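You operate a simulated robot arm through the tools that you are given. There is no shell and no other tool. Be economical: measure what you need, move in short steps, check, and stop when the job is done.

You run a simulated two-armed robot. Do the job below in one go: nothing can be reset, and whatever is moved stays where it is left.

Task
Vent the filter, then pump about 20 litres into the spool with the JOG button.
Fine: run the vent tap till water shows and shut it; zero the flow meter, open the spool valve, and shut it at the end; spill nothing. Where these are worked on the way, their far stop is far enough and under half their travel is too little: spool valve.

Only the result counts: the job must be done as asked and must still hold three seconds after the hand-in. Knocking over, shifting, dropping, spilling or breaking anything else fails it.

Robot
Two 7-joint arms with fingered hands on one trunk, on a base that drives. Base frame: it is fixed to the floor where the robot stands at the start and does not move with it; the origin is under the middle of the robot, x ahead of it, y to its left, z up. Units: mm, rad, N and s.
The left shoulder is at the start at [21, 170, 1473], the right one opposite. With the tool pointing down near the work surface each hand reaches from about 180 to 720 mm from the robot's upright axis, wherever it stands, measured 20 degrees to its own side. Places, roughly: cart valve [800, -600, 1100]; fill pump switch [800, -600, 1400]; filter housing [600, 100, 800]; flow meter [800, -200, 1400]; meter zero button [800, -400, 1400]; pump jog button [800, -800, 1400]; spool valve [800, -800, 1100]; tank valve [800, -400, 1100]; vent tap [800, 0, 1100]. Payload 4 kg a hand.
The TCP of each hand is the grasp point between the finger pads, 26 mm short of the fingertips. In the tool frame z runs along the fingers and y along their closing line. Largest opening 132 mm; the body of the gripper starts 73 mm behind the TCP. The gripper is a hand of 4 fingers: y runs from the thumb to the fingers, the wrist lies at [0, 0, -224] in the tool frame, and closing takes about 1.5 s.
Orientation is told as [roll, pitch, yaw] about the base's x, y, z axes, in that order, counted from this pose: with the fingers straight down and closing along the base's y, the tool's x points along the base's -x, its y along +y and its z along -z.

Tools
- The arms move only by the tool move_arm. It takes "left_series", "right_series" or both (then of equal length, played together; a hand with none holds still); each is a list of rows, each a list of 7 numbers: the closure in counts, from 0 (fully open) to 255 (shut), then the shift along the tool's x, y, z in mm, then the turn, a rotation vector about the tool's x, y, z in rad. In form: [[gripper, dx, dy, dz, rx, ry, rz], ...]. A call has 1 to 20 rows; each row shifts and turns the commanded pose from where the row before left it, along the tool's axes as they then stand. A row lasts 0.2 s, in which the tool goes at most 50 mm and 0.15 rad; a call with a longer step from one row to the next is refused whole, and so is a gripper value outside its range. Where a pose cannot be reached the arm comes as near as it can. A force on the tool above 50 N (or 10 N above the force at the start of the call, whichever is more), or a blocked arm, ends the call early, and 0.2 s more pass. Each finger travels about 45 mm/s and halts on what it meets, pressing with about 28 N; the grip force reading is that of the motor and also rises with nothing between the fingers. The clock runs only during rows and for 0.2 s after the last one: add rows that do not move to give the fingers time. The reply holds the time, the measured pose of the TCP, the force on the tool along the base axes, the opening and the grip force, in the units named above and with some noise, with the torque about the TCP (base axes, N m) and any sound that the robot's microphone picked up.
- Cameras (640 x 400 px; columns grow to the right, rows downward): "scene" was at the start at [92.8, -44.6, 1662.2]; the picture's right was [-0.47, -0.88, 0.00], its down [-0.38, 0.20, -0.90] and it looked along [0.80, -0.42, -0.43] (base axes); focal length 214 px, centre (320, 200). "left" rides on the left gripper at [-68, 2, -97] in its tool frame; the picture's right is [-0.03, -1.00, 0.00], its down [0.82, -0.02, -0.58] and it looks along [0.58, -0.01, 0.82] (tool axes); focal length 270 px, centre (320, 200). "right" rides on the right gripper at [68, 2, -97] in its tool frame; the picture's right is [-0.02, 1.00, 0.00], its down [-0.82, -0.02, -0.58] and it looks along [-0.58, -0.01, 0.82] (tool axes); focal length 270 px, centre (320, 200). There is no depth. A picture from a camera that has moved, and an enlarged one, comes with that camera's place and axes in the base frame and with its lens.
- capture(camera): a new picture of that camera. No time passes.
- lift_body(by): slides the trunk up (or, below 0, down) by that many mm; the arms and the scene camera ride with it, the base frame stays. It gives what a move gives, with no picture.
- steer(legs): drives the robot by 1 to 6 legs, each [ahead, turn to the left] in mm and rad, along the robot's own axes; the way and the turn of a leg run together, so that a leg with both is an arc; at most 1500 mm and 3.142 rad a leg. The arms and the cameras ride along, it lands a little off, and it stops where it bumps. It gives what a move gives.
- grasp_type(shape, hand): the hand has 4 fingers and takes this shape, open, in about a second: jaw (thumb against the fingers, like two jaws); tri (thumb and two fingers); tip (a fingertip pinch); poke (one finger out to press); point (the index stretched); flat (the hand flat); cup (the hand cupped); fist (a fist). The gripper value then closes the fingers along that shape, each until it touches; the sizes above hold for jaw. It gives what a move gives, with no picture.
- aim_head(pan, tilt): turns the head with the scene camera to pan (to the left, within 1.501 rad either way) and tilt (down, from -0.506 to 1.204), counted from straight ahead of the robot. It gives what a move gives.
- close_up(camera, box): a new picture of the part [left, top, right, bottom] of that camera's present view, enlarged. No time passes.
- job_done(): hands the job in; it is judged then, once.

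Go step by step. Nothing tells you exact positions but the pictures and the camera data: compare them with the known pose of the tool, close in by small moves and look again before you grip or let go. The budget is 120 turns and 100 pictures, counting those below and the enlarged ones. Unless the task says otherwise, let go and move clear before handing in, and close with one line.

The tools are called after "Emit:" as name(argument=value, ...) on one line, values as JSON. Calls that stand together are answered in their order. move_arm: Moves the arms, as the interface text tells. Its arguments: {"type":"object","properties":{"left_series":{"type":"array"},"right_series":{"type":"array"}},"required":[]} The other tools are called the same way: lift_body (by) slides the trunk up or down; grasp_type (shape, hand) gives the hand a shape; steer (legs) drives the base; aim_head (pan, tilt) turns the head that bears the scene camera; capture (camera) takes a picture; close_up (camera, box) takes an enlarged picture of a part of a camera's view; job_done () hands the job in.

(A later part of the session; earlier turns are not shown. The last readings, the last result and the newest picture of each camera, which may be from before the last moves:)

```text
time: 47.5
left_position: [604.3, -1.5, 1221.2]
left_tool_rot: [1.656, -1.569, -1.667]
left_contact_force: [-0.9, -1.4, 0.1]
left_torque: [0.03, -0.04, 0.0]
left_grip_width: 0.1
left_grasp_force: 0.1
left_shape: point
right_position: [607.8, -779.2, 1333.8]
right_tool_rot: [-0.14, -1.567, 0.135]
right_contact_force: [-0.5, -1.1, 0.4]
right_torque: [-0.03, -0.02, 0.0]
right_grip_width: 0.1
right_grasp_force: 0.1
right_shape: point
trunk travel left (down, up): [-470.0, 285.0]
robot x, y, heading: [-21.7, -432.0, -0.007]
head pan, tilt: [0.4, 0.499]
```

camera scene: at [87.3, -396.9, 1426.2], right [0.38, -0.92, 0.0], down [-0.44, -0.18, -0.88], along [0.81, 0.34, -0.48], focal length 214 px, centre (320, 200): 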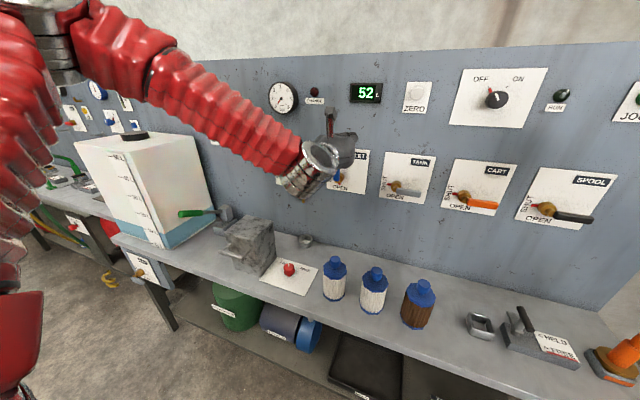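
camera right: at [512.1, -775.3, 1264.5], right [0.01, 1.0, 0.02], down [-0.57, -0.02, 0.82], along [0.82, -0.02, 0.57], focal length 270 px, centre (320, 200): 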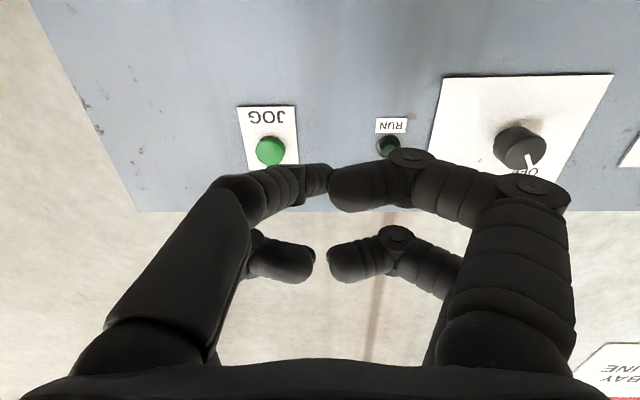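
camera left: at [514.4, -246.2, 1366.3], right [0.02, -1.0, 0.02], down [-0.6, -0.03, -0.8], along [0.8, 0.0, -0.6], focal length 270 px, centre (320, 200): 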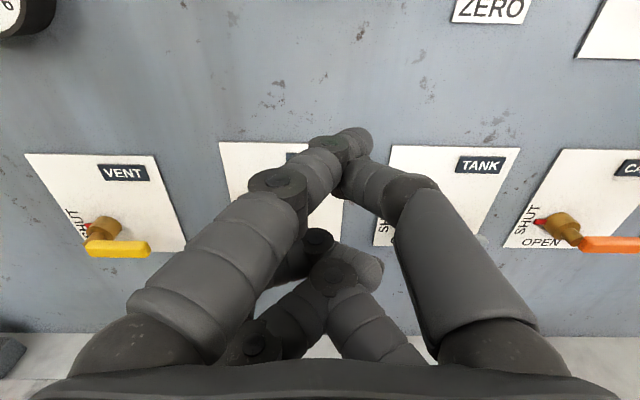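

Works now. Continue down and a bit forward.

Emit:
move_arm(left_series=[[255, 40, 0, 10, 0, 0, 0], [255, 40, 0, 15, 0, 0, 0], [255, 40, 0, 15, 0, 0, 0], [255, 40, 0, 15, 0, 0, 0], [255, 20, 5, 15, 0, 0, 0], [255, 0, 0, 0, 0, 0, 0]])

Emit:
capture(camera="left")

Emit:
capture(camera="scene")

```text
time: 48.9
left_position: [675.0, 2.8, 1040.1]
left_tool_rot: [0.183, -1.572, -0.193]
left_contact_force: [0.2, -0.1, 0.7]
left_torque: [-0.04, -0.02, 0.0]
left_grip_width: 0.1
left_grasp_force: 0.0
left_shape: point
right_position: [609.3, -779.0, 1332.7]
right_tool_rot: [-0.151, -1.568, 0.147]
right_contact_force: [0.0, -0.1, 0.6]
right_torque: [-0.02, 0.01, 0.0]
right_grip_width: 0.0
right_grasp_force: 0.1
right_shape: point
trunk travel left (down, up): [-470.0, 285.0]
robot x, y, heading: [-22.3, -430.8, -0.007]
head pan, tilt: [0.4, 0.499]
```

```text
66 pictures are left
camera left: at [578.7, 6.2, 1110.3], right [-0.01, -1.0, 0.03], down [-0.58, -0.02, -0.82], along [0.82, -0.02, -0.58], focal length 270 px, centre (320, 200)
```

left: 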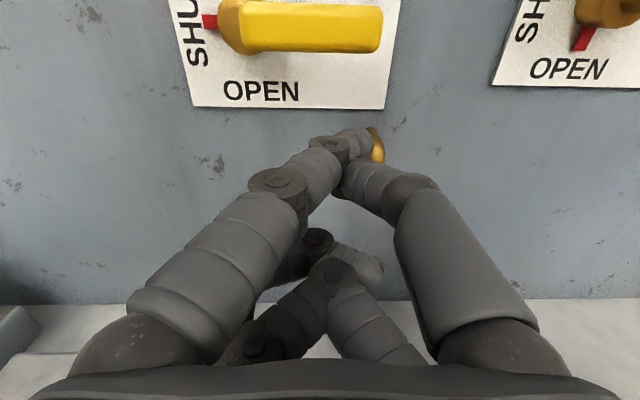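

```text
65 pictures are left
camera scene: at [86.8, -396.6, 1426.3], right [0.38, -0.92, 0.0], down [-0.44, -0.18, -0.88], along [0.81, 0.34, -0.48], focal length 214 px, centre (320, 200)
```

scene: 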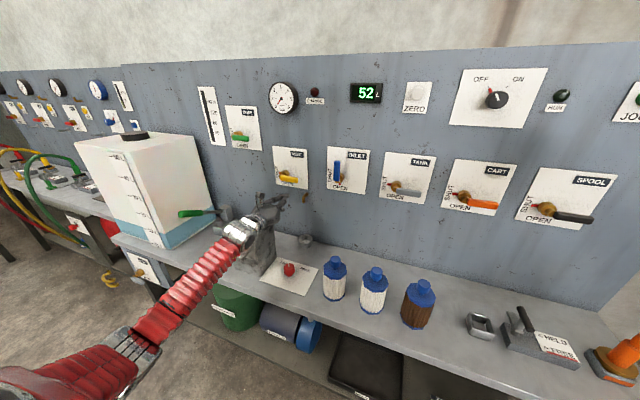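

Emit:
close_up(camera="scene", box=[220, 140, 340, 215])

```text
5.33 times, centred on (280, 178) of scene
camera zoom: at [86.8, -396.6, 1426.3], right [0.38, -0.92, 0.0], down [-0.44, -0.18, -0.88], along [0.81, 0.34, -0.48], focal length 1144 px, centre (533, 320)
```

zoom: 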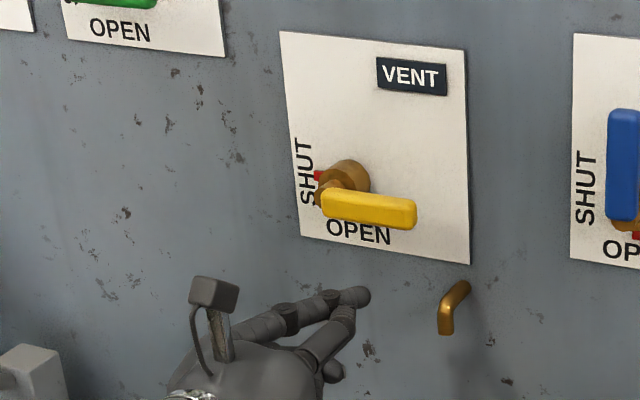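

Index tip is at TCP + (21, −19, +21). Advancing under the lever and sweeping it up to OPEN.

Emit:
move_arm(left_series=[[255, 0, 6, 36, 0, 0, 0], [255, 0, 7, 36, 0, 0, 0], [255, 0, 0, 0, 0, 0, 0]])

Emit:
close_up(camera="scene", box=[220, 140, 340, 215])

Emit:
capture(camera="left")

```text
time: 49.7
left_position: [746.1, 16.7, 1040.2]
left_tool_rot: [-0.098, -1.571, 0.092]
left_contact_force: [0.3, -0.8, 0.6]
left_torque: [0.01, 0.01, 0.0]
left_grip_width: 0.1
left_grasp_force: 0.1
left_shape: point
right_position: [607.9, -779.9, 1332.8]
right_tool_rot: [-0.173, -1.567, 0.167]
right_contact_force: [-0.6, -0.2, -0.3]
right_torque: [0.0, -0.04, 0.0]
right_grip_width: 0.2
right_grasp_force: 0.1
right_shape: point
trunk travel left (down, up): [-470.0, 285.0]
robot x, y, heading: [-21.7, -429.7, -0.01]
head pan, tilt: [0.4, 0.499]
```

```text
5.33 times, centred on (280, 178) of scene
camera zoom: at [86.8, -396.5, 1426.3], right [0.38, -0.92, 0.0], down [-0.44, -0.18, -0.88], along [0.81, 0.34, -0.48], focal length 1144 px, centre (533, 320)
```

zoom: 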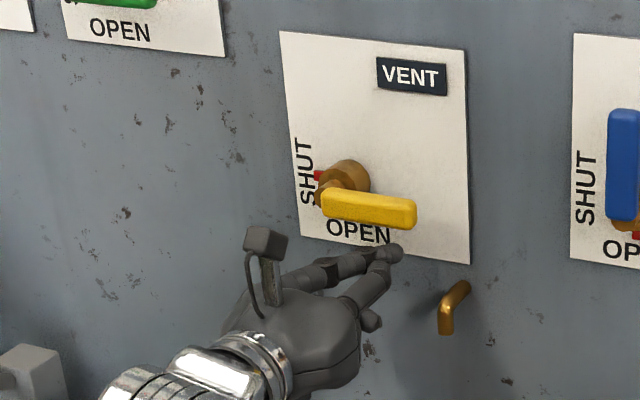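

```text
62 pictures are left
camera left: at [650.8, 19.1, 1110.1], right [-0.01, -1.0, 0.03], down [-0.58, -0.02, -0.82], along [0.82, -0.02, -0.58], focal length 270 px, centre (320, 200)
```

left: 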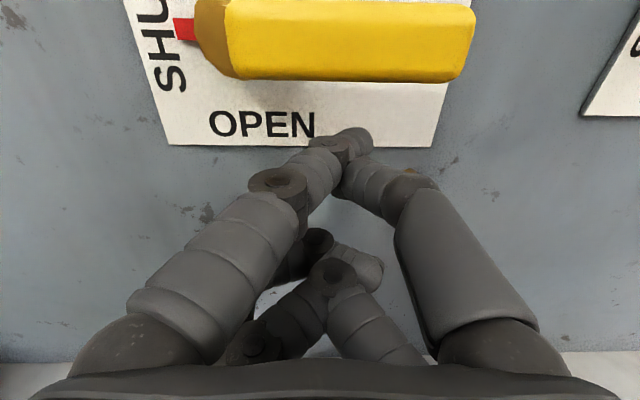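

Tip is under the lever; sweep up.

Emit:
move_arm(left_series=[[255, -17, 0, 0, 0, 0, 0], [255, -9, -2, 0, 0, 0, 0], [255, -10, -2, 0, 0, 0, 0], [255, -9, 2, 0, 0, 0, 0], [255, -9, 2, 0, 0, 0, 0], [255, -8, 5, 0, 0, 0, 0], [255, -8, 5, 0, 0, 0, 0], [255, -6, 8, 0, 0, 0, 0], [255, -5, 8, 0, 0, 0, 0], [255, -3, 8, 0, 0, 0, 0], [255, 0, 0, 0, 0, 0, 0]])

Emit:
close_up(camera="scene", box=[220, 80, 460, 255])

```text
time: 51.9
left_position: [746.7, 30.4, 1118.6]
left_tool_rot: [-0.207, -1.559, 0.174]
left_contact_force: [-8.4, -22.1, 2.6]
left_torque: [0.32, -0.08, 0.15]
left_grip_width: 0.0
left_grasp_force: 0.1
left_shape: point
right_position: [607.5, -779.5, 1334.1]
right_tool_rot: [-0.042, -1.569, 0.034]
right_contact_force: [-0.4, 0.5, -0.1]
right_torque: [-0.03, 0.0, -0.04]
right_grip_width: 0.0
right_grasp_force: 0.0
right_shape: point
trunk travel left (down, up): [-470.0, 285.0]
robot x, y, heading: [-25.7, -431.8, -0.008]
head pan, tilt: [0.4, 0.499]
stopped in row 10 (left hand): the force on the tool passed its limit (the readings are from after the stop); the commanded pose is now the measured one
```

```text
2.29 times, centred on (340, 168) of scene
camera zoom: at [85.7, -397.8, 1426.6], right [0.38, -0.92, 0.0], down [-0.44, -0.18, -0.88], along [0.81, 0.34, -0.48], focal length 490 px, centre (274, 274)
```

zoom: 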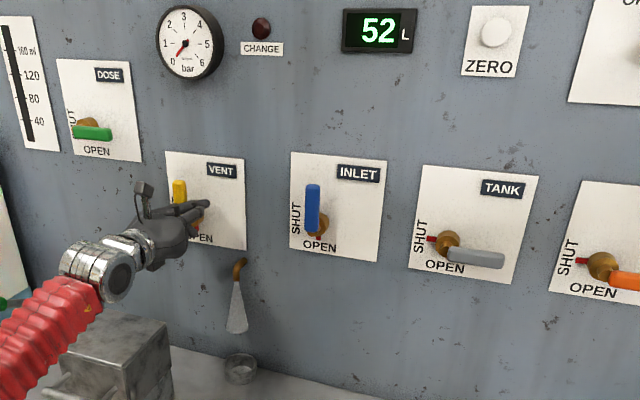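

Vent is open; something sprays from the spout (air so far, perhaps). I'll move the finger to the lever's left side, ready to shut.

Emit:
move_arm(left_series=[[255, 0, -4, -45, 0, 0, 0], [255, 0, 25, -20, 0, 0, 0], [255, 0, 45, 0, 0, 0, 0], [255, 0, 10, 30, 0, 0, 0], [255, 0, 0, 25, 0, 0, 0]])

Emit:
close_up(camera="scene", box=[240, 140, 360, 265])

```text
time: 53.1
left_position: [740.8, 115.1, 1116.6]
left_tool_rot: [-0.119, -1.559, 0.096]
left_contact_force: [-0.6, 0.9, -1.2]
left_torque: [0.02, 0.0, 0.01]
left_grip_width: 0.1
left_grasp_force: 0.0
left_shape: point
right_position: [608.5, -779.6, 1334.5]
right_tool_rot: [-0.224, -1.569, 0.219]
right_contact_force: [1.3, -0.4, 0.7]
right_torque: [0.01, 0.01, 0.0]
right_grip_width: 0.0
right_grasp_force: 0.0
right_shape: point
trunk travel left (down, up): [-470.0, 285.0]
robot x, y, heading: [-24.1, -430.3, -0.008]
head pan, tilt: [0.4, 0.499]
```

```text
3.20 times, centred on (300, 202) of scene
camera zoom: at [87.0, -396.3, 1426.2], right [0.38, -0.92, 0.0], down [-0.44, -0.18, -0.88], along [0.81, 0.34, -0.48], focal length 686 px, centre (384, 192)
```

zoom: 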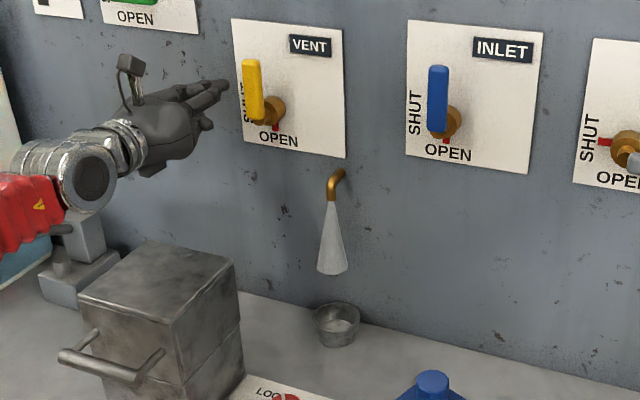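

The grey cone looks like air; cup dry. Waiting in short steps.

Emit:
move_arm(left_series=[[255, 0, 0, 0, 0, 0, 0], [255, 0, 0, 0, 0, 0, 0], [255, 0, 0, 0, 0, 0, 0]])

Emit:
close_up(camera="scene", box=[240, 140, 360, 265])

```text
time: 53.9
left_position: [741.6, 112.1, 1117.4]
left_tool_rot: [-0.181, -1.558, 0.157]
left_contact_force: [0.5, -0.3, -0.1]
left_torque: [-0.01, -0.01, -0.02]
left_grip_width: 0.0
left_grasp_force: 0.0
left_shape: point
right_position: [609.3, -779.1, 1333.6]
right_tool_rot: [-0.168, -1.567, 0.16]
right_contact_force: [-0.1, -0.2, -0.8]
right_torque: [0.0, -0.03, 0.0]
right_grip_width: 0.0
right_grasp_force: 0.0
right_shape: point
trunk travel left (down, up): [-470.0, 285.0]
robot x, y, heading: [-22.9, -431.9, -0.002]
head pan, tilt: [0.4, 0.499]
```

```text
3.20 times, centred on (300, 202) of scene
camera zoom: at [87.4, -396.5, 1426.2], right [0.38, -0.92, 0.0], down [-0.44, -0.18, -0.88], along [0.81, 0.34, -0.48], focal length 686 px, centre (384, 192)
```

zoom: 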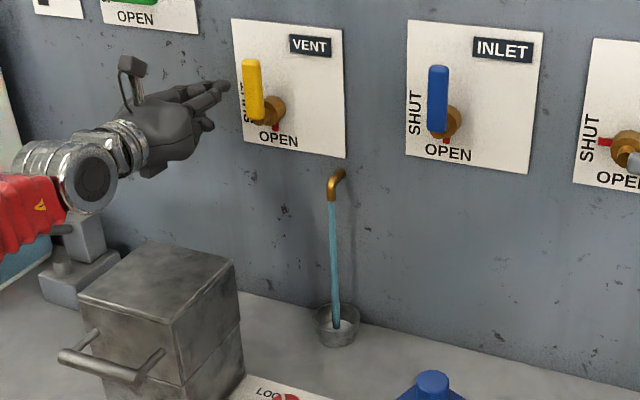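

Water shows; shutting the vent now.

Emit:
move_arm(left_series=[[255, -4, -31, 0, 0, 0, 0], [255, -4, -19, 0, 0, 0, 0], [255, 3, -19, 0, 0, 0, 0], [255, 10, -16, 0, 0, 0, 0], [255, 16, -11, 0, 0, 0, 0], [255, 9, -2, 0, 0, 0, 0], [255, 0, 0, 0, 0, 0, 0]])

Emit:
close_up(camera="scene", box=[240, 140, 360, 265])

```text
time: 54.4
left_position: [738.1, 73.3, 1090.0]
left_tool_rot: [0.099, -1.495, -0.13]
left_contact_force: [10.4, 4.0, -10.5]
left_torque: [0.11, 0.38, 0.26]
left_grip_width: 0.3
left_grasp_force: 0.1
left_shape: point
right_position: [608.0, -779.1, 1334.6]
right_tool_rot: [-0.306, -1.568, 0.298]
right_contact_force: [-0.3, 0.3, 0.2]
right_torque: [-0.01, 0.02, 0.04]
right_grip_width: 0.0
right_grasp_force: 0.0
right_shape: point
trunk travel left (down, up): [-470.0, 285.0]
robot x, y, heading: [-23.1, -427.6, -0.006]
head pan, tilt: [0.4, 0.499]
stopped in row 2 (left hand): the force on the tool passed its limit (the readings are from after the stop); the commanded pose is now the measured one
```

```text
3.20 times, centred on (300, 202) of scene
camera zoom: at [86.6, -396.2, 1426.4], right [0.38, -0.92, 0.0], down [-0.44, -0.18, -0.88], along [0.81, 0.34, -0.48], focal length 686 px, centre (384, 192)
```

zoom: 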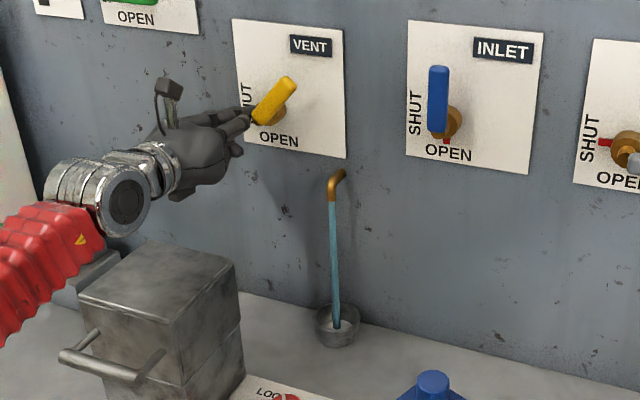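

Partly shut; finger slipped low. Lift it and push again from above.

Emit:
move_arm(left_series=[[255, -25, 8, 0, 0, 0, 0], [255, -20, 0, 0, 0, 0, 0], [255, -2, -22, 0, 0, 0, 0], [255, 2, -14, 0, 0, 0, 0], [255, 6, -10, 0, 0, 0, 0], [255, 9, -9, 0, 0, 0, 0], [255, 10, -7, 0, 0, 0, 0], [255, 10, -5, 0, 0, 0, 0], [255, 8, -2, 0, 0, 0, 0]])

Emit:
close_up(camera="scene", box=[240, 140, 360, 265])

```text
time: 56.4
left_position: [736.2, 11.9, 1107.7]
left_tool_rot: [0.209, -1.528, -0.238]
left_contact_force: [8.4, 5.5, 31.3]
left_torque: [0.35, -0.52, 0.05]
left_grip_width: 0.0
left_grasp_force: 0.1
left_shape: point
right_position: [605.6, -780.4, 1335.1]
right_tool_rot: [0.259, -1.568, -0.265]
right_contact_force: [1.2, -0.8, 0.0]
right_torque: [-0.02, 0.04, 0.01]
right_grip_width: 0.0
right_grasp_force: 0.2
right_shape: point
trunk travel left (down, up): [-470.0, 285.0]
robot x, y, heading: [-21.5, -429.0, -0.006]
head pan, tilt: [0.4, 0.499]
```

```text
3.20 times, centred on (300, 202) of scene
camera zoom: at [84.0, -397.8, 1427.0], right [0.38, -0.92, 0.0], down [-0.44, -0.18, -0.88], along [0.81, 0.34, -0.48], focal length 686 px, centre (384, 192)
```

zoom: 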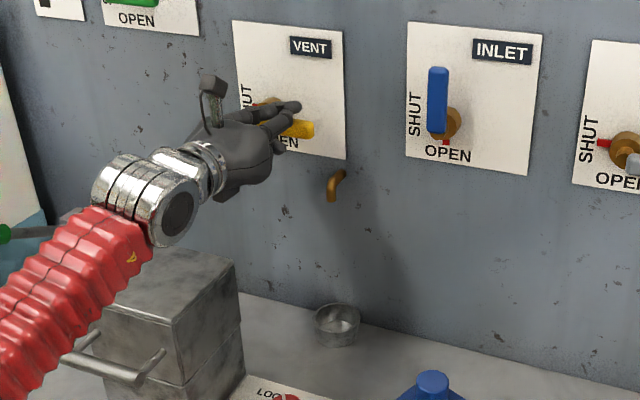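

Flow stopped, lever at SHUT, cup not overfull. Retracting the left hand and inspecting.

Emit:
move_arm(left_series=[[255, -10, 0, 0, 0, 0, 0], [255, 0, 0, -40, 0, 0, 0], [255, 0, 0, -40, 0, 0, 0], [255, -20, 0, 0, 0, 0, 0]])

Emit:
close_up(camera="scene", box=[240, 140, 360, 265])

Emit:
close_up(camera="scene", box=[260, 70, 460, 195])

```text
time: 57.4
left_position: [660.0, 13.6, 1130.1]
left_tool_rot: [0.086, -1.503, -0.119]
left_contact_force: [0.6, -0.2, 0.2]
left_torque: [-0.03, 0.05, 0.0]
left_grip_width: 0.0
left_grasp_force: 0.0
left_shape: point
right_position: [609.9, -778.5, 1332.9]
right_tool_rot: [-0.138, -1.565, 0.132]
right_contact_force: [0.2, -0.6, -0.7]
right_torque: [0.01, -0.02, 0.01]
right_grip_width: 0.1
right_grasp_force: 0.1
right_shape: point
trunk travel left (down, up): [-470.0, 285.0]
robot x, y, heading: [-25.6, -429.0, -0.006]
head pan, tilt: [0.4, 0.499]
```

```text
3.20 times, centred on (300, 202) of scene
camera zoom: at [88.0, -396.6, 1426.1], right [0.38, -0.92, 0.0], down [-0.44, -0.18, -0.88], along [0.81, 0.34, -0.48], focal length 686 px, centre (384, 192)
```

zoom: 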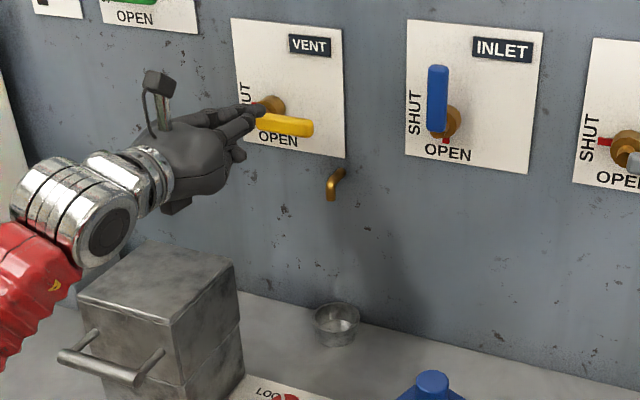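

```text
3.20 times, centred on (360, 132) of scene
camera zoom: at [88.0, -396.6, 1426.1], right [0.38, -0.92, 0.0], down [-0.44, -0.18, -0.88], along [0.81, 0.34, -0.48], focal length 686 px, centre (192, 416)
```

zoom: 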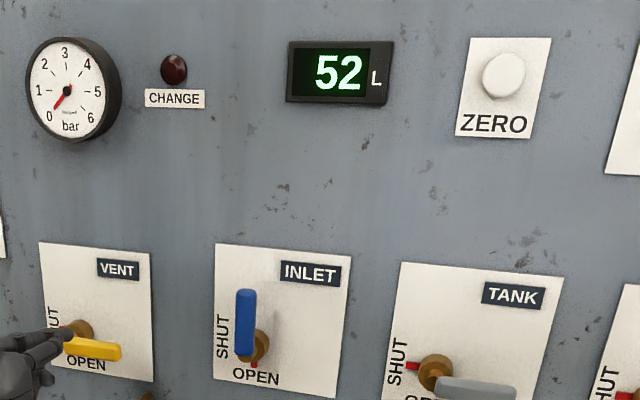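

Vent is shut. Next, ZERO at ≈[810,-391,1400]: left hand up and right, staying short of the panel.

Emit:
move_arm(left_series=[[255, -42, 0, 5, 0, -0.03, 0], [255, -42, 0, 10, 0, -0.03, 0], [255, -42, 0, 10, 0, 0, 0], [255, -42, 0, 10, 0, 0, 0], [255, -42, 0, 5, 0, 0, 0], [255, -39, 0, 0, 0, 0, 0], [255, 0, -43, 0, 0, 0, 0], [255, 0, -43, 0, 0, 0, 0], [255, 0, -43, 0, 0, 0, 0], [255, 0, -43, 0, 0, 0, 0], [255, 0, -43, 0, 0, 0, 0], [255, 0, -43, 0, 0, 0, 0], [255, 0, -43, 0, 0, 0, 0], [255, 0, -43, 0, 0, 0, 0], [255, 0, -41, 0, 0, 0, 0], [255, 0, 0, 0, 0, 0, 0]])

Emit:
capture(camera="left")

Emit:
capture(camera="scene")

```text
time: 60.8
left_position: [693.5, -373.4, 1375.2]
left_tool_rot: [0.915, -1.564, -0.948]
left_contact_force: [-0.3, -0.6, -0.6]
left_torque: [0.02, -0.04, -0.03]
left_grip_width: 0.1
left_grasp_force: 0.1
left_shape: point
right_position: [609.2, -778.5, 1334.6]
right_tool_rot: [-0.334, -1.568, 0.329]
right_contact_force: [-0.5, 0.2, -0.5]
right_torque: [-0.05, 0.03, -0.02]
right_grip_width: 0.0
right_grasp_force: 0.2
right_shape: point
trunk travel left (down, up): [-470.0, 285.0]
robot x, y, heading: [-20.7, -429.5, -0.002]
head pan, tilt: [0.4, 0.499]
```

```text
54 pictures are left
camera left: at [596.3, -368.1, 1445.5], right [-0.03, -1.0, 0.02], down [-0.58, 0.0, -0.81], along [0.81, -0.04, -0.58], focal length 270 px, centre (320, 200)
```

left: 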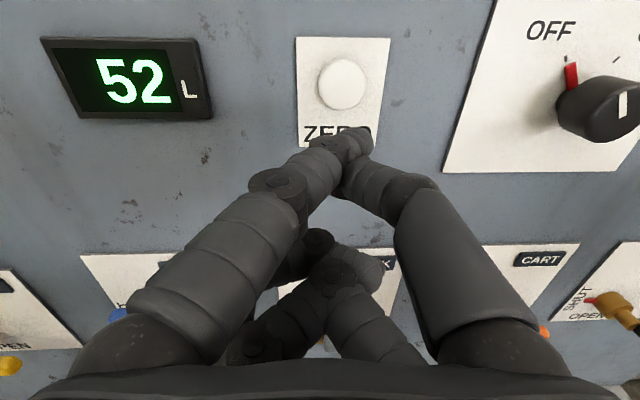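

```text
53 pictures are left
camera scene: at [87.1, -395.7, 1426.2], right [0.38, -0.92, 0.0], down [-0.44, -0.18, -0.88], along [0.81, 0.34, -0.48], focal length 214 px, centre (320, 200)
```

scene: 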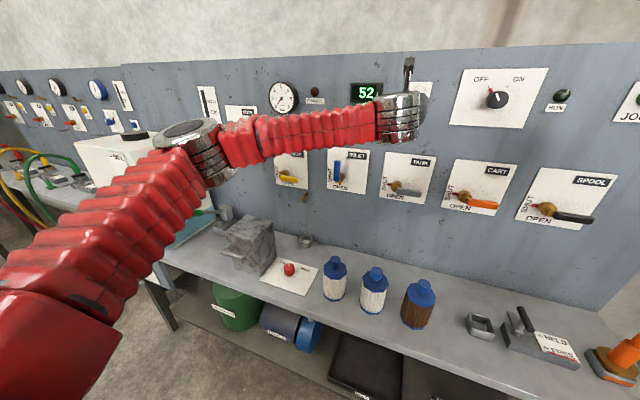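

Tip aligned with the ZERO button. Pushing forward gently.

Emit:
move_arm(left_series=[[255, -5, 3, 25, 0, 0, 0], [255, 0, 0, 25, 0, 0, 0], [255, 0, 0, 15, 0, 0, 0], [255, 0, 0, 8, 0, 0, 0], [255, 0, 0, 5, 0, 0, 0], [255, 0, 0, 5, 0, 0, 0], [255, 0, 0, 5, 0, 0, 0], [255, 0, 0, 5, 0, 0, 0], [255, 0, 0, 4, 0, 0, 0]])

Emit:
capture(camera="left")

```text
time: 62.8
left_position: [779.8, -372.7, 1385.9]
left_tool_rot: [1.955, -1.567, -1.987]
left_contact_force: [-45.6, 9.4, -9.1]
left_torque: [0.03, -0.64, -0.88]
left_grip_width: 0.1
left_grasp_force: 0.0
left_shape: point
right_position: [599.9, -777.6, 1338.2]
right_tool_rot: [-2.568, -1.567, 2.563]
right_contact_force: [0.1, 0.4, -0.4]
right_torque: [0.02, 0.0, 0.03]
right_grip_width: 0.0
right_grasp_force: 0.1
right_shape: point
trunk travel left (down, up): [-470.0, 285.0]
robot x, y, heading: [-22.3, -433.1, -0.008]
head pan, tilt: [0.4, 0.499]
heard: click
```

```text
52 pictures are left
camera left: at [683.2, -368.2, 1455.6], right [-0.03, -1.0, 0.02], down [-0.58, 0.0, -0.82], along [0.82, -0.04, -0.58], focal length 270 px, centre (320, 200)
```

left: 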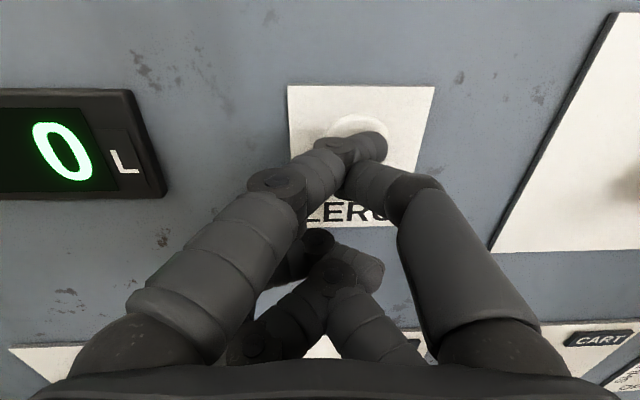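

Click heard and the meter reads 0. Backing the left hand off and checking the right hand's pointing finger.

Emit:
move_arm(left_series=[[255, 0, 0, -40, 0, 0, 0], [255, 0, 0, -40, 0, 0, 0], [255, 30, 0, 0, 0, 0, 0], [255, 30, 0, 0, 0, 0, 0]])

Emit:
aim_head(pan=-0.35, tilt=0.35)

Emit:
capture(camera="right")

Emit:
capture(camera="scene")

```text
time: 63.8
left_position: [708.0, -371.1, 1322.4]
left_tool_rot: [1.126, -1.565, -1.159]
left_contact_force: [-0.5, -0.1, -0.4]
left_torque: [0.0, -0.05, 0.01]
left_grip_width: 0.3
left_grasp_force: 0.1
left_shape: point
right_position: [607.2, -780.3, 1333.7]
right_tool_rot: [-0.049, -1.57, 0.04]
right_contact_force: [0.1, 0.1, -0.9]
right_torque: [-0.01, 0.02, 0.04]
right_grip_width: 0.1
right_grasp_force: 0.0
right_shape: point
trunk travel left (down, up): [-470.0, 285.0]
robot x, y, heading: [-20.6, -430.7, -0.008]
head pan, tilt: [0.4, 0.499]
```

```text
time: 64.9
left_position: [707.9, -371.6, 1321.7]
left_tool_rot: [0.917, -1.562, -0.948]
left_contact_force: [-0.8, -0.3, -0.4]
left_torque: [0.01, 0.04, -0.02]
left_grip_width: 0.2
left_grasp_force: 0.0
left_shape: point
right_position: [609.2, -779.7, 1333.1]
right_tool_rot: [-0.143, -1.566, 0.138]
right_contact_force: [0.0, 0.3, -0.1]
right_torque: [-0.02, -0.01, -0.03]
right_grip_width: 0.1
right_grasp_force: 0.0
right_shape: point
trunk travel left (down, up): [-470.0, 285.0]
robot x, y, heading: [-23.6, -430.6, -0.006]
head pan, tilt: [-0.351, 0.351]
```

```text
51 pictures are left
camera right: at [512.1, -775.5, 1265.2], right [0.01, 1.0, 0.02], down [-0.57, -0.02, 0.82], along [0.82, -0.02, 0.57], focal length 270 px, centre (320, 200)
```

right: 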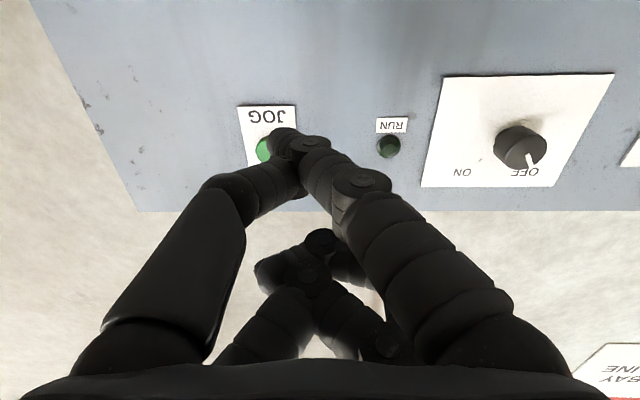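

```text
50 pictures are left
camera scene: at [90.7, -464.0, 1439.9], right [-0.35, -0.94, 0.0], down [-0.32, 0.12, -0.94], along [0.88, -0.33, -0.34], focal length 214 px, centre (320, 200)
```

scene: 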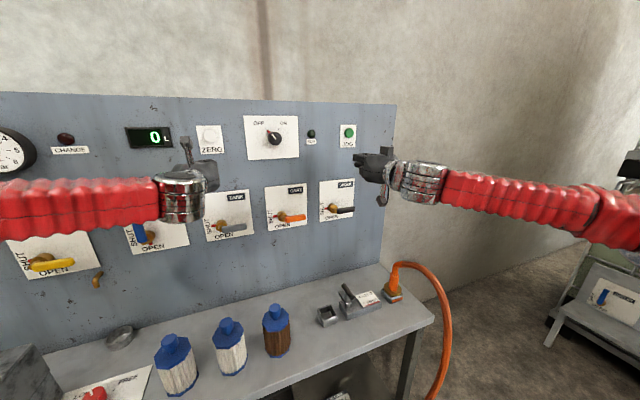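

Right index tip ≈ TCP + (22, −17, −20). Zooming on spool lever and JOG to refine their positions.

Emit:
close_up(camera="scene", box=[290, 110, 410, 240])

```text
3.08 times, centred on (350, 175) of scene
camera zoom: at [90.7, -464.0, 1439.9], right [-0.35, -0.94, 0.0], down [-0.32, 0.12, -0.94], along [0.88, -0.33, -0.34], focal length 660 px, centre (228, 277)
```

zoom: 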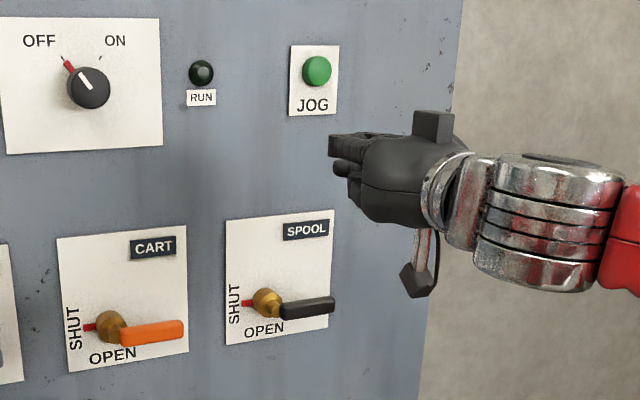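

Spool axis ≈ y −787, z 1125; JOG ≈ [808, −840, 1402]. Bringing the right finger below the spool lever, short of it.

Emit:
move_arm(right_series=[[255, 38, -7, 10, 0, 0, 0], [255, 38, -7, 10, 0, 0, 0], [255, 38, -7, 15, 0, 0, 0], [255, 38, -7, 15, 0, 0, 0], [255, 38, -7, 20, 0, 0, 0], [255, 38, -7, 19, 0, 0, 0], [255, 0, 0, 0, 0, 0, 0]])

Emit:
capture(camera="right")

Emit:
close_up(camera="scene", box=[290, 150, 410, 240])

```text
time: 66.5
left_position: [708.8, -371.0, 1321.6]
left_tool_rot: [0.937, -1.565, -0.97]
left_contact_force: [0.3, 0.3, -0.1]
left_torque: [-0.02, 0.0, 0.0]
left_grip_width: 0.0
left_grasp_force: 0.1
left_shape: point
right_position: [677.9, -857.6, 1300.8]
right_tool_rot: [0.222, -1.535, -0.226]
right_contact_force: [0.0, 0.5, 0.4]
right_torque: [0.01, 0.02, 0.01]
right_grip_width: 0.0
right_grasp_force: 0.0
right_shape: point
right hand out of reach, approached as far as the arm can: row 1, 2, 3, 4, 5, 6
trunk travel left (down, up): [-470.0, 285.0]
robot x, y, heading: [-19.5, -432.4, -0.009]
head pan, tilt: [-0.351, 0.351]
```

```text
48 pictures are left
camera right: at [578.6, -853.8, 1236.2], right [0.0, 1.0, 0.03], down [-0.55, -0.03, 0.84], along [0.84, -0.02, 0.55], focal length 270 px, centre (320, 200)
```

right: 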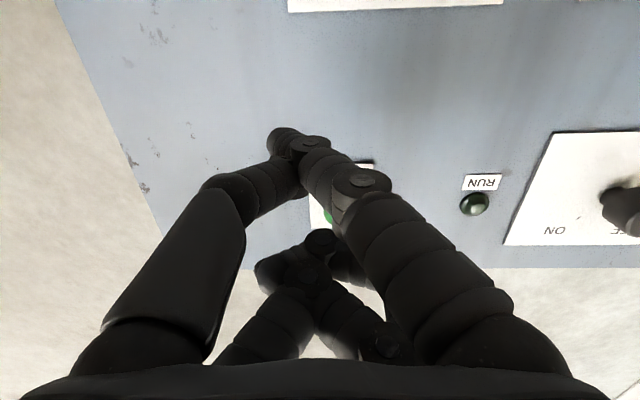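

```text
4.44 times, centred on (350, 195) of scene
camera zoom: at [90.3, -463.9, 1439.9], right [-0.35, -0.94, 0.0], down [-0.32, 0.12, -0.94], along [0.88, -0.33, -0.34], focal length 953 px, centre (187, 222)
```

zoom: 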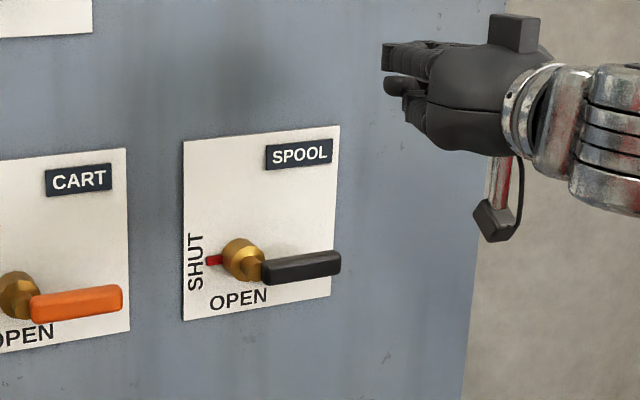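

Stuck in a similar fold; moving straight down from this outer position worked for the left, so try that.

Emit:
move_arm(right_series=[[255, 40, 0, 0, 0, 0, 0], [255, 40, 0, 0, 0, 0, 0], [255, 40, 0, 0, 0, 0, 0], [255, 0, 0, 0, 0, 0, 0]])

```text
time: 67.5
left_position: [708.5, -370.5, 1321.4]
left_tool_rot: [0.922, -1.562, -0.953]
left_contact_force: [-0.4, 0.3, 1.0]
left_torque: [0.03, 0.03, 0.03]
left_grip_width: 0.0
left_grasp_force: 0.2
left_shape: point
right_position: [673.1, -876.5, 1293.0]
right_tool_rot: [0.424, -1.528, -0.427]
right_contact_force: [-0.7, -0.7, 0.1]
right_torque: [0.02, 0.03, 0.01]
right_grip_width: 0.1
right_grasp_force: 0.1
right_shape: point
right hand out of reach, approached as far as the arm can: row 1, 2, 3
trunk travel left (down, up): [-470.0, 285.0]
robot x, y, heading: [-23.3, -427.2, -0.006]
head pan, tilt: [-0.351, 0.351]
```

Retry via a higher, further-back, further-out point.

Emit:
move_arm(right_series=[[255, -30, 0, -20, 0, -0.04, 0], [255, -20, -10, -20, 0, 0, 0], [255, 0, -20, -20, 0, 0, 0], [255, 0, 0, 0, 0, 0, 0]])

Emit:
move_arm(right_series=[[255, 30, 0, 0, 0, 0, 0], [255, 30, 0, 0, 0, 0, 0], [255, 30, 0, 0, 0, 0, 0], [255, 0, 0, 0, 0, 0, 0]])

```text
time: 68.5
left_position: [709.5, -370.9, 1321.0]
left_tool_rot: [0.869, -1.562, -0.903]
left_contact_force: [-0.2, -0.8, -0.4]
left_torque: [0.03, 0.01, 0.0]
left_grip_width: 0.4
left_grasp_force: 0.1
left_shape: point
right_position: [623.6, -898.5, 1346.6]
right_tool_rot: [-3.116, -1.536, 3.108]
right_contact_force: [-0.1, 0.0, -0.5]
right_torque: [-0.04, 0.02, -0.02]
right_grip_width: 0.0
right_grasp_force: 0.1
right_shape: point
right hand out of reach, approached as far as the arm can: row 1
trunk travel left (down, up): [-470.0, 285.0]
robot x, y, heading: [-24.3, -427.6, -0.006]
head pan, tilt: [-0.351, 0.351]
```

```text
time: 69.5
left_position: [709.3, -371.4, 1321.5]
left_tool_rot: [0.938, -1.562, -0.966]
left_contact_force: [-0.3, 0.1, -0.1]
left_torque: [0.03, 0.02, 0.01]
left_grip_width: 0.0
left_grasp_force: 0.1
left_shape: point
right_position: [622.7, -901.9, 1318.7]
right_tool_rot: [-3.116, -1.543, 3.111]
right_contact_force: [0.2, 0.0, 0.4]
right_torque: [0.01, 0.01, 0.02]
right_grip_width: 0.1
right_grasp_force: 0.1
right_shape: point
right hand out of reach, approached as far as the arm can: row 2, 3
trunk travel left (down, up): [-470.0, 285.0]
robot x, y, heading: [-20.1, -429.8, -0.002]
head pan, tilt: [-0.351, 0.351]
```

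I'll use the trunk instead: pull the left hand back from the panel, then lower the trunk.

Emit:
move_arm(left_series=[[255, 0, 0, -30, 0, 0, 0], [255, 0, 0, -30, 0, 0, 0], [255, 0, 0, 0, 0, 0, 0]], right_series=[[255, -15, 15, 0, 0, -0.03, 0], [255, -10, 15, 0, 0, 0, 0], [255, 0, 0, 0, 0, 0, 0]])

Emit:
capture(camera="scene")

```text
time: 70.3
left_position: [648.1, -369.8, 1319.7]
left_tool_rot: [0.933, -1.561, -0.964]
left_contact_force: [-0.2, 0.2, 0.1]
left_torque: [0.04, -0.01, 0.0]
left_grip_width: 0.2
left_grasp_force: 0.1
left_shape: point
right_position: [619.6, -874.0, 1350.7]
right_tool_rot: [-3.132, -1.505, 3.125]
right_contact_force: [0.3, 0.2, -0.7]
right_torque: [0.0, 0.04, 0.0]
right_grip_width: 0.0
right_grasp_force: 0.1
right_shape: point
right hand out of reach, approached as far as the arm can: row 1
trunk travel left (down, up): [-470.0, 285.0]
robot x, y, heading: [-21.8, -428.7, -0.004]
head pan, tilt: [-0.351, 0.351]
```

```text
46 pictures are left
camera scene: at [90.7, -464.3, 1439.8], right [-0.35, -0.94, 0.0], down [-0.32, 0.12, -0.94], along [0.88, -0.33, -0.34], focal length 214 px, centre (320, 200)
```

scene: 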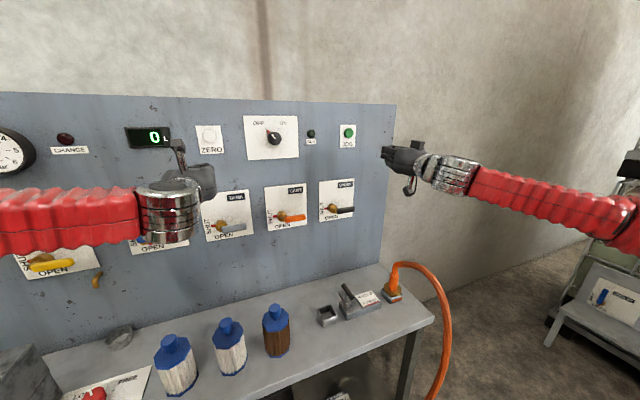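

Lowering the trunk by 240.

Emit:
lift_body(by=-240)

Emit:
move_arm(right_series=[[255, 0, 0, 0, 0, 0.066, 0], [255, 0, 20, 20, 0, 0, 0], [255, 0, 10, 20, 0, 0, 0], [255, 0, 0, 0, 0, 0, 0]])

Emit:
capture(camera="scene")

Emit:
capture(camera="right")

```text
time: 72.8
left_position: [647.4, -370.3, 1081.7]
left_tool_rot: [1.053, -1.564, -1.084]
left_contact_force: [0.3, -0.3, -0.1]
left_torque: [0.0, 0.01, -0.04]
left_grip_width: 0.1
left_grasp_force: 0.1
left_shape: point
right_position: [618.2, -873.8, 1110.6]
right_tool_rot: [-3.14, -1.505, 3.133]
right_contact_force: [0.1, -0.2, -0.7]
right_torque: [-0.03, 0.02, -0.03]
right_grip_width: 0.0
right_grasp_force: 0.1
right_shape: point
trunk travel left (down, up): [-230.0, 525.0]
robot x, y, heading: [-20.7, -426.6, -0.005]
head pan, tilt: [-0.351, 0.351]
```

```text
time: 73.8
left_position: [648.7, -370.3, 1081.6]
left_tool_rot: [0.934, -1.563, -0.966]
left_contact_force: [-0.7, -1.1, 0.4]
left_torque: [-0.02, 0.01, 0.02]
left_grip_width: 0.1
left_grasp_force: 0.0
left_shape: point
right_position: [659.7, -844.4, 1111.9]
right_tool_rot: [-1.509, -1.569, 1.502]
right_contact_force: [-0.4, -0.8, 0.1]
right_torque: [0.01, -0.01, 0.01]
right_grip_width: 0.0
right_grasp_force: 0.0
right_shape: point
trunk travel left (down, up): [-230.0, 525.0]
robot x, y, heading: [-19.7, -427.8, -0.01]
head pan, tilt: [-0.351, 0.351]
```

```text
45 pictures are left
camera scene: at [159.5, -464.6, 1195.4], right [-0.35, -0.94, 0.0], down [-0.32, 0.12, -0.94], along [0.88, -0.33, -0.34], focal length 214 px, centre (320, 200)
```

scene: 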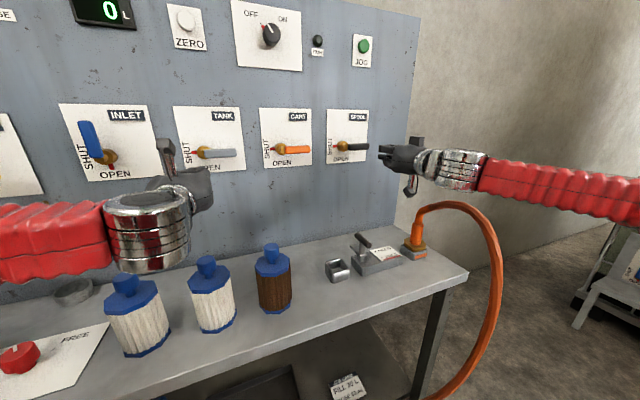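

```text
44 pictures are left
camera right: at [562.6, -841.1, 1042.2], right [0.01, 1.0, 0.02], down [-0.58, -0.02, 0.82], along [0.82, -0.02, 0.58], focal length 270 px, centre (320, 200)
```

right: 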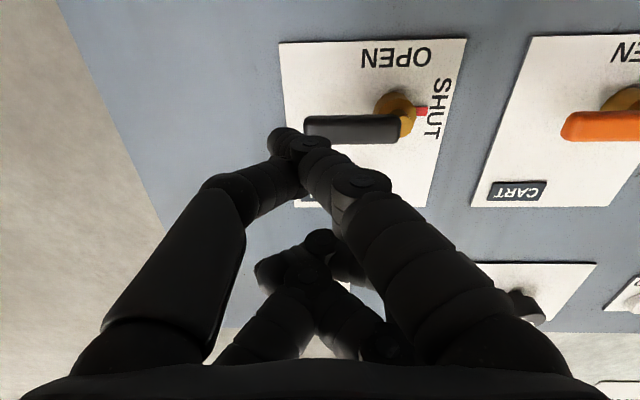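

Good view. Placing the tip under the lever now.

Emit:
move_arm(right_series=[[255, 16, 12, 0, 0, 0, 0], [255, 4, 11, 30, 0, 0, 0], [255, 0, 0, 30, 0, 0, 0], [255, 0, 0, 24, 0, 0, 0], [255, 0, 0, 0, 0, 0, 0]])

Emit:
capture(camera="right")

Emit:
close_up(camera="scene", box=[300, 90, 440, 190])

```text
time: 75.0
left_position: [648.7, -369.5, 1082.0]
left_tool_rot: [0.946, -1.564, -0.976]
left_contact_force: [0.1, 0.7, 0.0]
left_torque: [0.0, 0.0, -0.02]
left_grip_width: 0.0
left_grasp_force: 0.1
left_shape: point
right_position: [744.0, -821.8, 1089.7]
right_tool_rot: [-2.264, -1.571, 2.257]
right_contact_force: [0.0, -0.1, -0.7]
right_torque: [0.03, 0.01, 0.02]
right_grip_width: 0.0
right_grasp_force: 0.1
right_shape: point
trunk travel left (down, up): [-230.0, 525.0]
robot x, y, heading: [-21.7, -428.2, -0.006]
head pan, tilt: [-0.351, 0.351]
```

```text
43 pictures are left
camera right: at [647.5, -818.0, 1021.5], right [0.01, 1.0, 0.02], down [-0.58, -0.02, 0.82], along [0.82, -0.02, 0.58], focal length 270 px, centre (320, 200)
```

right: 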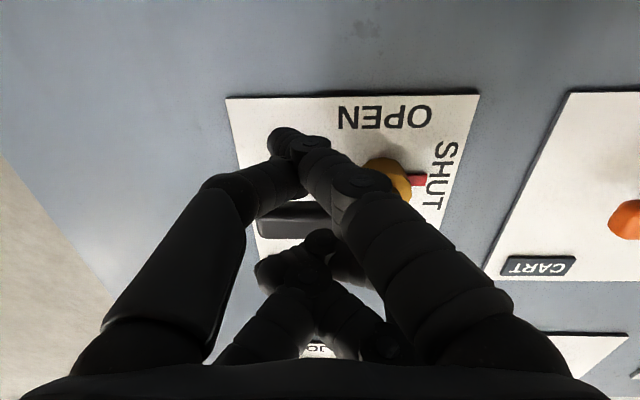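

```text
4.00 times, centred on (370, 140) of scene
camera zoom: at [159.6, -464.5, 1195.4], right [-0.35, -0.94, 0.0], down [-0.32, 0.12, -0.94], along [0.88, -0.33, -0.34], focal length 858 px, centre (120, 440)
```

zoom: 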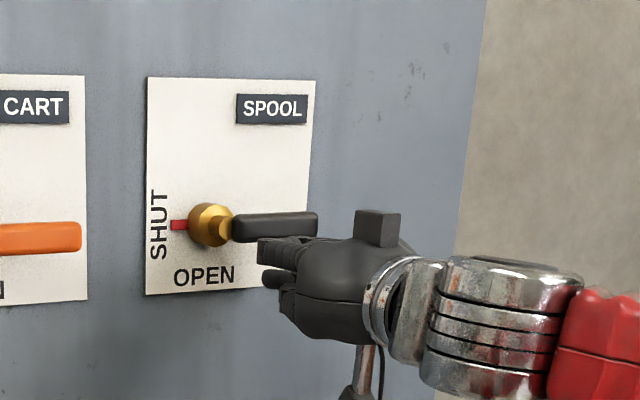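

Index is under the lever. Sweeping up to OPEN.

Emit:
move_arm(right_series=[[255, -13, 3, 0, 0, 0, 0], [255, -13, 3, 0, 0, 0, 0], [255, -9, -2, 0, 0, 0, 0], [255, -10, -2, 0, 0, 0, 0], [255, -9, 2, 0, 0, 0, 0], [255, -9, 2, 0, 0, 0, 0], [255, -8, 5, 0, 0, 0, 0], [255, -8, 5, 0, 0, 0, 0], [255, -6, 8, 0, 0, 0, 0], [255, -5, 8, 0, 0, 0, 0], [255, -3, 6, 0, 0, 0, 0], [255, 0, 0, 0, 0, 0, 0]])

Emit:
close_up(camera="scene", box=[300, 90, 440, 190])

Emit:
capture(camera="right")

```text
time: 77.6
left_position: [648.9, -375.6, 1081.6]
left_tool_rot: [1.118, -1.558, -1.152]
left_contact_force: [0.6, 0.6, 0.2]
left_torque: [-0.03, 0.01, -0.03]
left_grip_width: 0.0
left_grasp_force: 0.0
left_shape: point
right_position: [745.2, -798.9, 1175.0]
right_tool_rot: [0.571, -1.559, -0.6]
right_contact_force: [-15.3, -34.1, -24.1]
right_torque: [-0.48, 0.48, -0.35]
right_grip_width: 0.2
right_grasp_force: 0.1
right_shape: point
trunk travel left (down, up): [-230.0, 525.0]
robot x, y, heading: [-21.2, -426.9, -0.007]
head pan, tilt: [-0.351, 0.351]
```

```text
4.00 times, centred on (370, 140) of scene
camera zoom: at [160.2, -470.3, 1194.9], right [-0.35, -0.94, 0.0], down [-0.32, 0.13, -0.94], along [0.88, -0.33, -0.35], focal length 858 px, centre (120, 440)
```

zoom: 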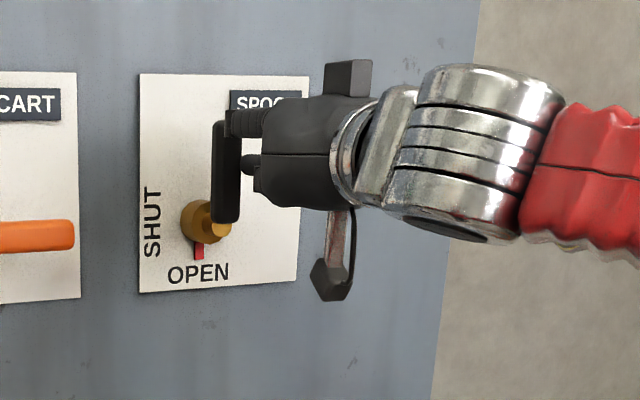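

```text
40 pictures are left
camera right: at [647.9, -792.3, 1107.7], right [0.03, 1.0, 0.03], down [-0.57, -0.01, 0.82], along [0.82, -0.04, 0.57], focal length 270 px, centre (320, 200)
```

right: 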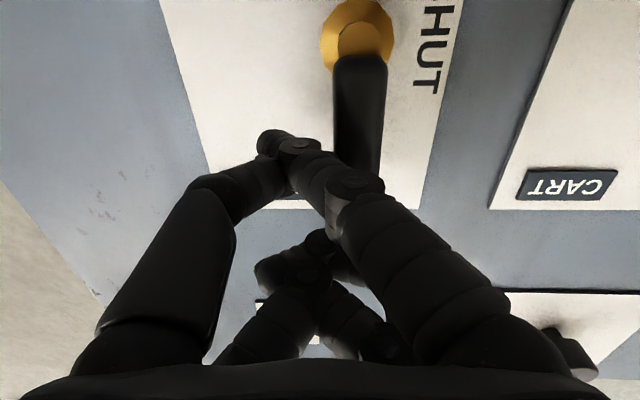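

Spool valve is open. Backing off, then raising the trunk to reach JOG.

Emit:
move_arm(right_series=[[255, 0, -8, 0, 0, 0, 0], [255, 0, -6, -35, 0, 0, 0], [255, 0, 0, -35, 0, 0, 0], [255, 0, 0, 0, 0, 0, 0]])

Emit:
lift_body(by=240)

Emit:
capture(camera="right")

Emit:
capture(camera="scene")

```text
time: 78.6
left_position: [648.2, -370.7, 1081.7]
left_tool_rot: [0.93, -1.563, -0.963]
left_contact_force: [-0.7, 0.0, 0.0]
left_torque: [-0.01, 0.01, 0.01]
left_grip_width: 0.1
left_grasp_force: 0.1
left_shape: point
right_position: [673.3, -796.2, 1182.7]
right_tool_rot: [-2.53, -1.568, 2.523]
right_contact_force: [0.5, -0.5, 0.0]
right_torque: [0.0, 0.0, 0.0]
right_grip_width: 0.1
right_grasp_force: 0.1
right_shape: point
trunk travel left (down, up): [-230.0, 525.0]
robot x, y, heading: [-23.6, -429.1, -0.006]
head pan, tilt: [-0.351, 0.351]
```

```text
time: 81.1
left_position: [649.7, -370.7, 1320.8]
left_tool_rot: [0.863, -1.562, -0.896]
left_contact_force: [0.4, 0.4, -0.3]
left_torque: [-0.03, -0.04, 0.03]
left_grip_width: 0.1
left_grasp_force: 0.0
left_shape: point
right_position: [675.3, -796.9, 1422.8]
right_tool_rot: [-1.151, -1.57, 1.141]
right_contact_force: [0.1, 0.2, -0.7]
right_torque: [0.0, 0.01, 0.03]
right_grip_width: 0.3
right_grasp_force: 0.0
right_shape: point
trunk travel left (down, up): [-470.0, 285.0]
robot x, y, heading: [-25.9, -428.9, -0.006]
head pan, tilt: [-0.351, 0.351]
```

```text
39 pictures are left
camera right: at [577.8, -793.7, 1354.1], right [0.01, 1.0, 0.03], down [-0.58, -0.02, 0.82], along [0.82, -0.02, 0.58], focal length 270 px, centre (320, 200)
```

right: 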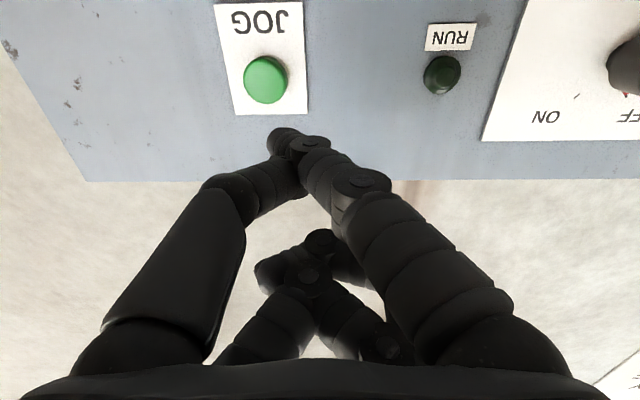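

```text
38 pictures are left
camera scene: at [90.7, -464.1, 1439.8], right [-0.35, -0.94, 0.0], down [-0.32, 0.12, -0.94], along [0.88, -0.33, -0.34], focal length 214 px, centre (320, 200)
```

scene: 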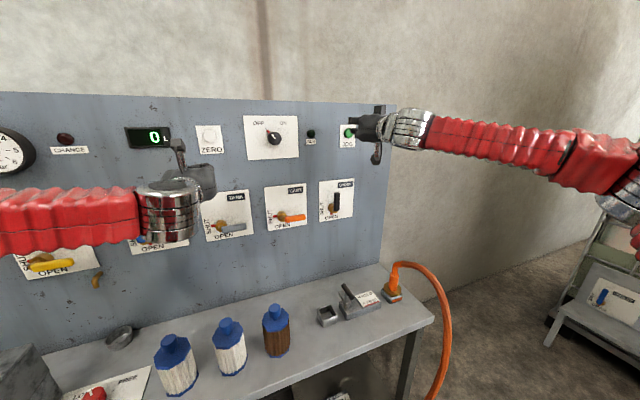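

JOG is at ≈[808,−839,1399]. Short test press to learn the flow rate.

Emit:
move_arm(right_series=[[255, 4, -25, 10, 0, 0, 0], [255, 0, 0, 30, 0, 0, 0], [255, 0, 0, 30, 0, 0, 0], [255, 0, 0, 20, 0, 0, 0], [255, 0, 0, 8, 0, 0, 0], [255, 0, 0, 7, 0, 0, 0], [255, 0, 0, 6, 0, 0, 0], [255, 0, 0, -15, 0, 0, 0], [255, 0, 0, -15, 0, 0, 0]])

Emit:
close_up(camera="scene", box=[110, 90, 410, 240])

```text
time: 83.1
left_position: [646.9, -370.3, 1321.6]
left_tool_rot: [1.04, -1.565, -1.072]
left_contact_force: [-0.9, -0.3, -0.5]
left_torque: [0.02, 0.03, -0.03]
left_grip_width: 0.1
left_grasp_force: 0.0
left_shape: point
right_position: [753.7, -821.3, 1419.9]
right_tool_rot: [-2.923, -1.57, 2.915]
right_contact_force: [0.2, 0.1, 0.6]
right_torque: [0.0, 0.04, -0.02]
right_grip_width: 0.0
right_grasp_force: 0.1
right_shape: point
trunk travel left (down, up): [-470.0, 285.0]
robot x, y, heading: [-20.9, -428.5, -0.007]
head pan, tilt: [-0.351, 0.351]
heard: click
```

```text
2.13 times, centred on (260, 165) of scene
camera zoom: at [89.5, -464.3, 1440.0], right [-0.35, -0.94, 0.0], down [-0.32, 0.12, -0.94], along [0.88, -0.33, -0.34], focal length 458 px, centre (448, 275)
```

zoom: 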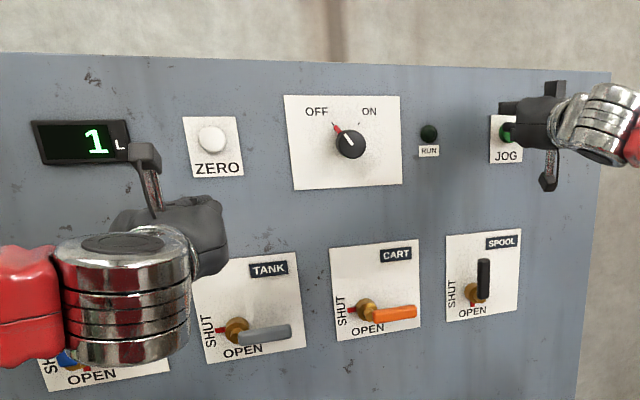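

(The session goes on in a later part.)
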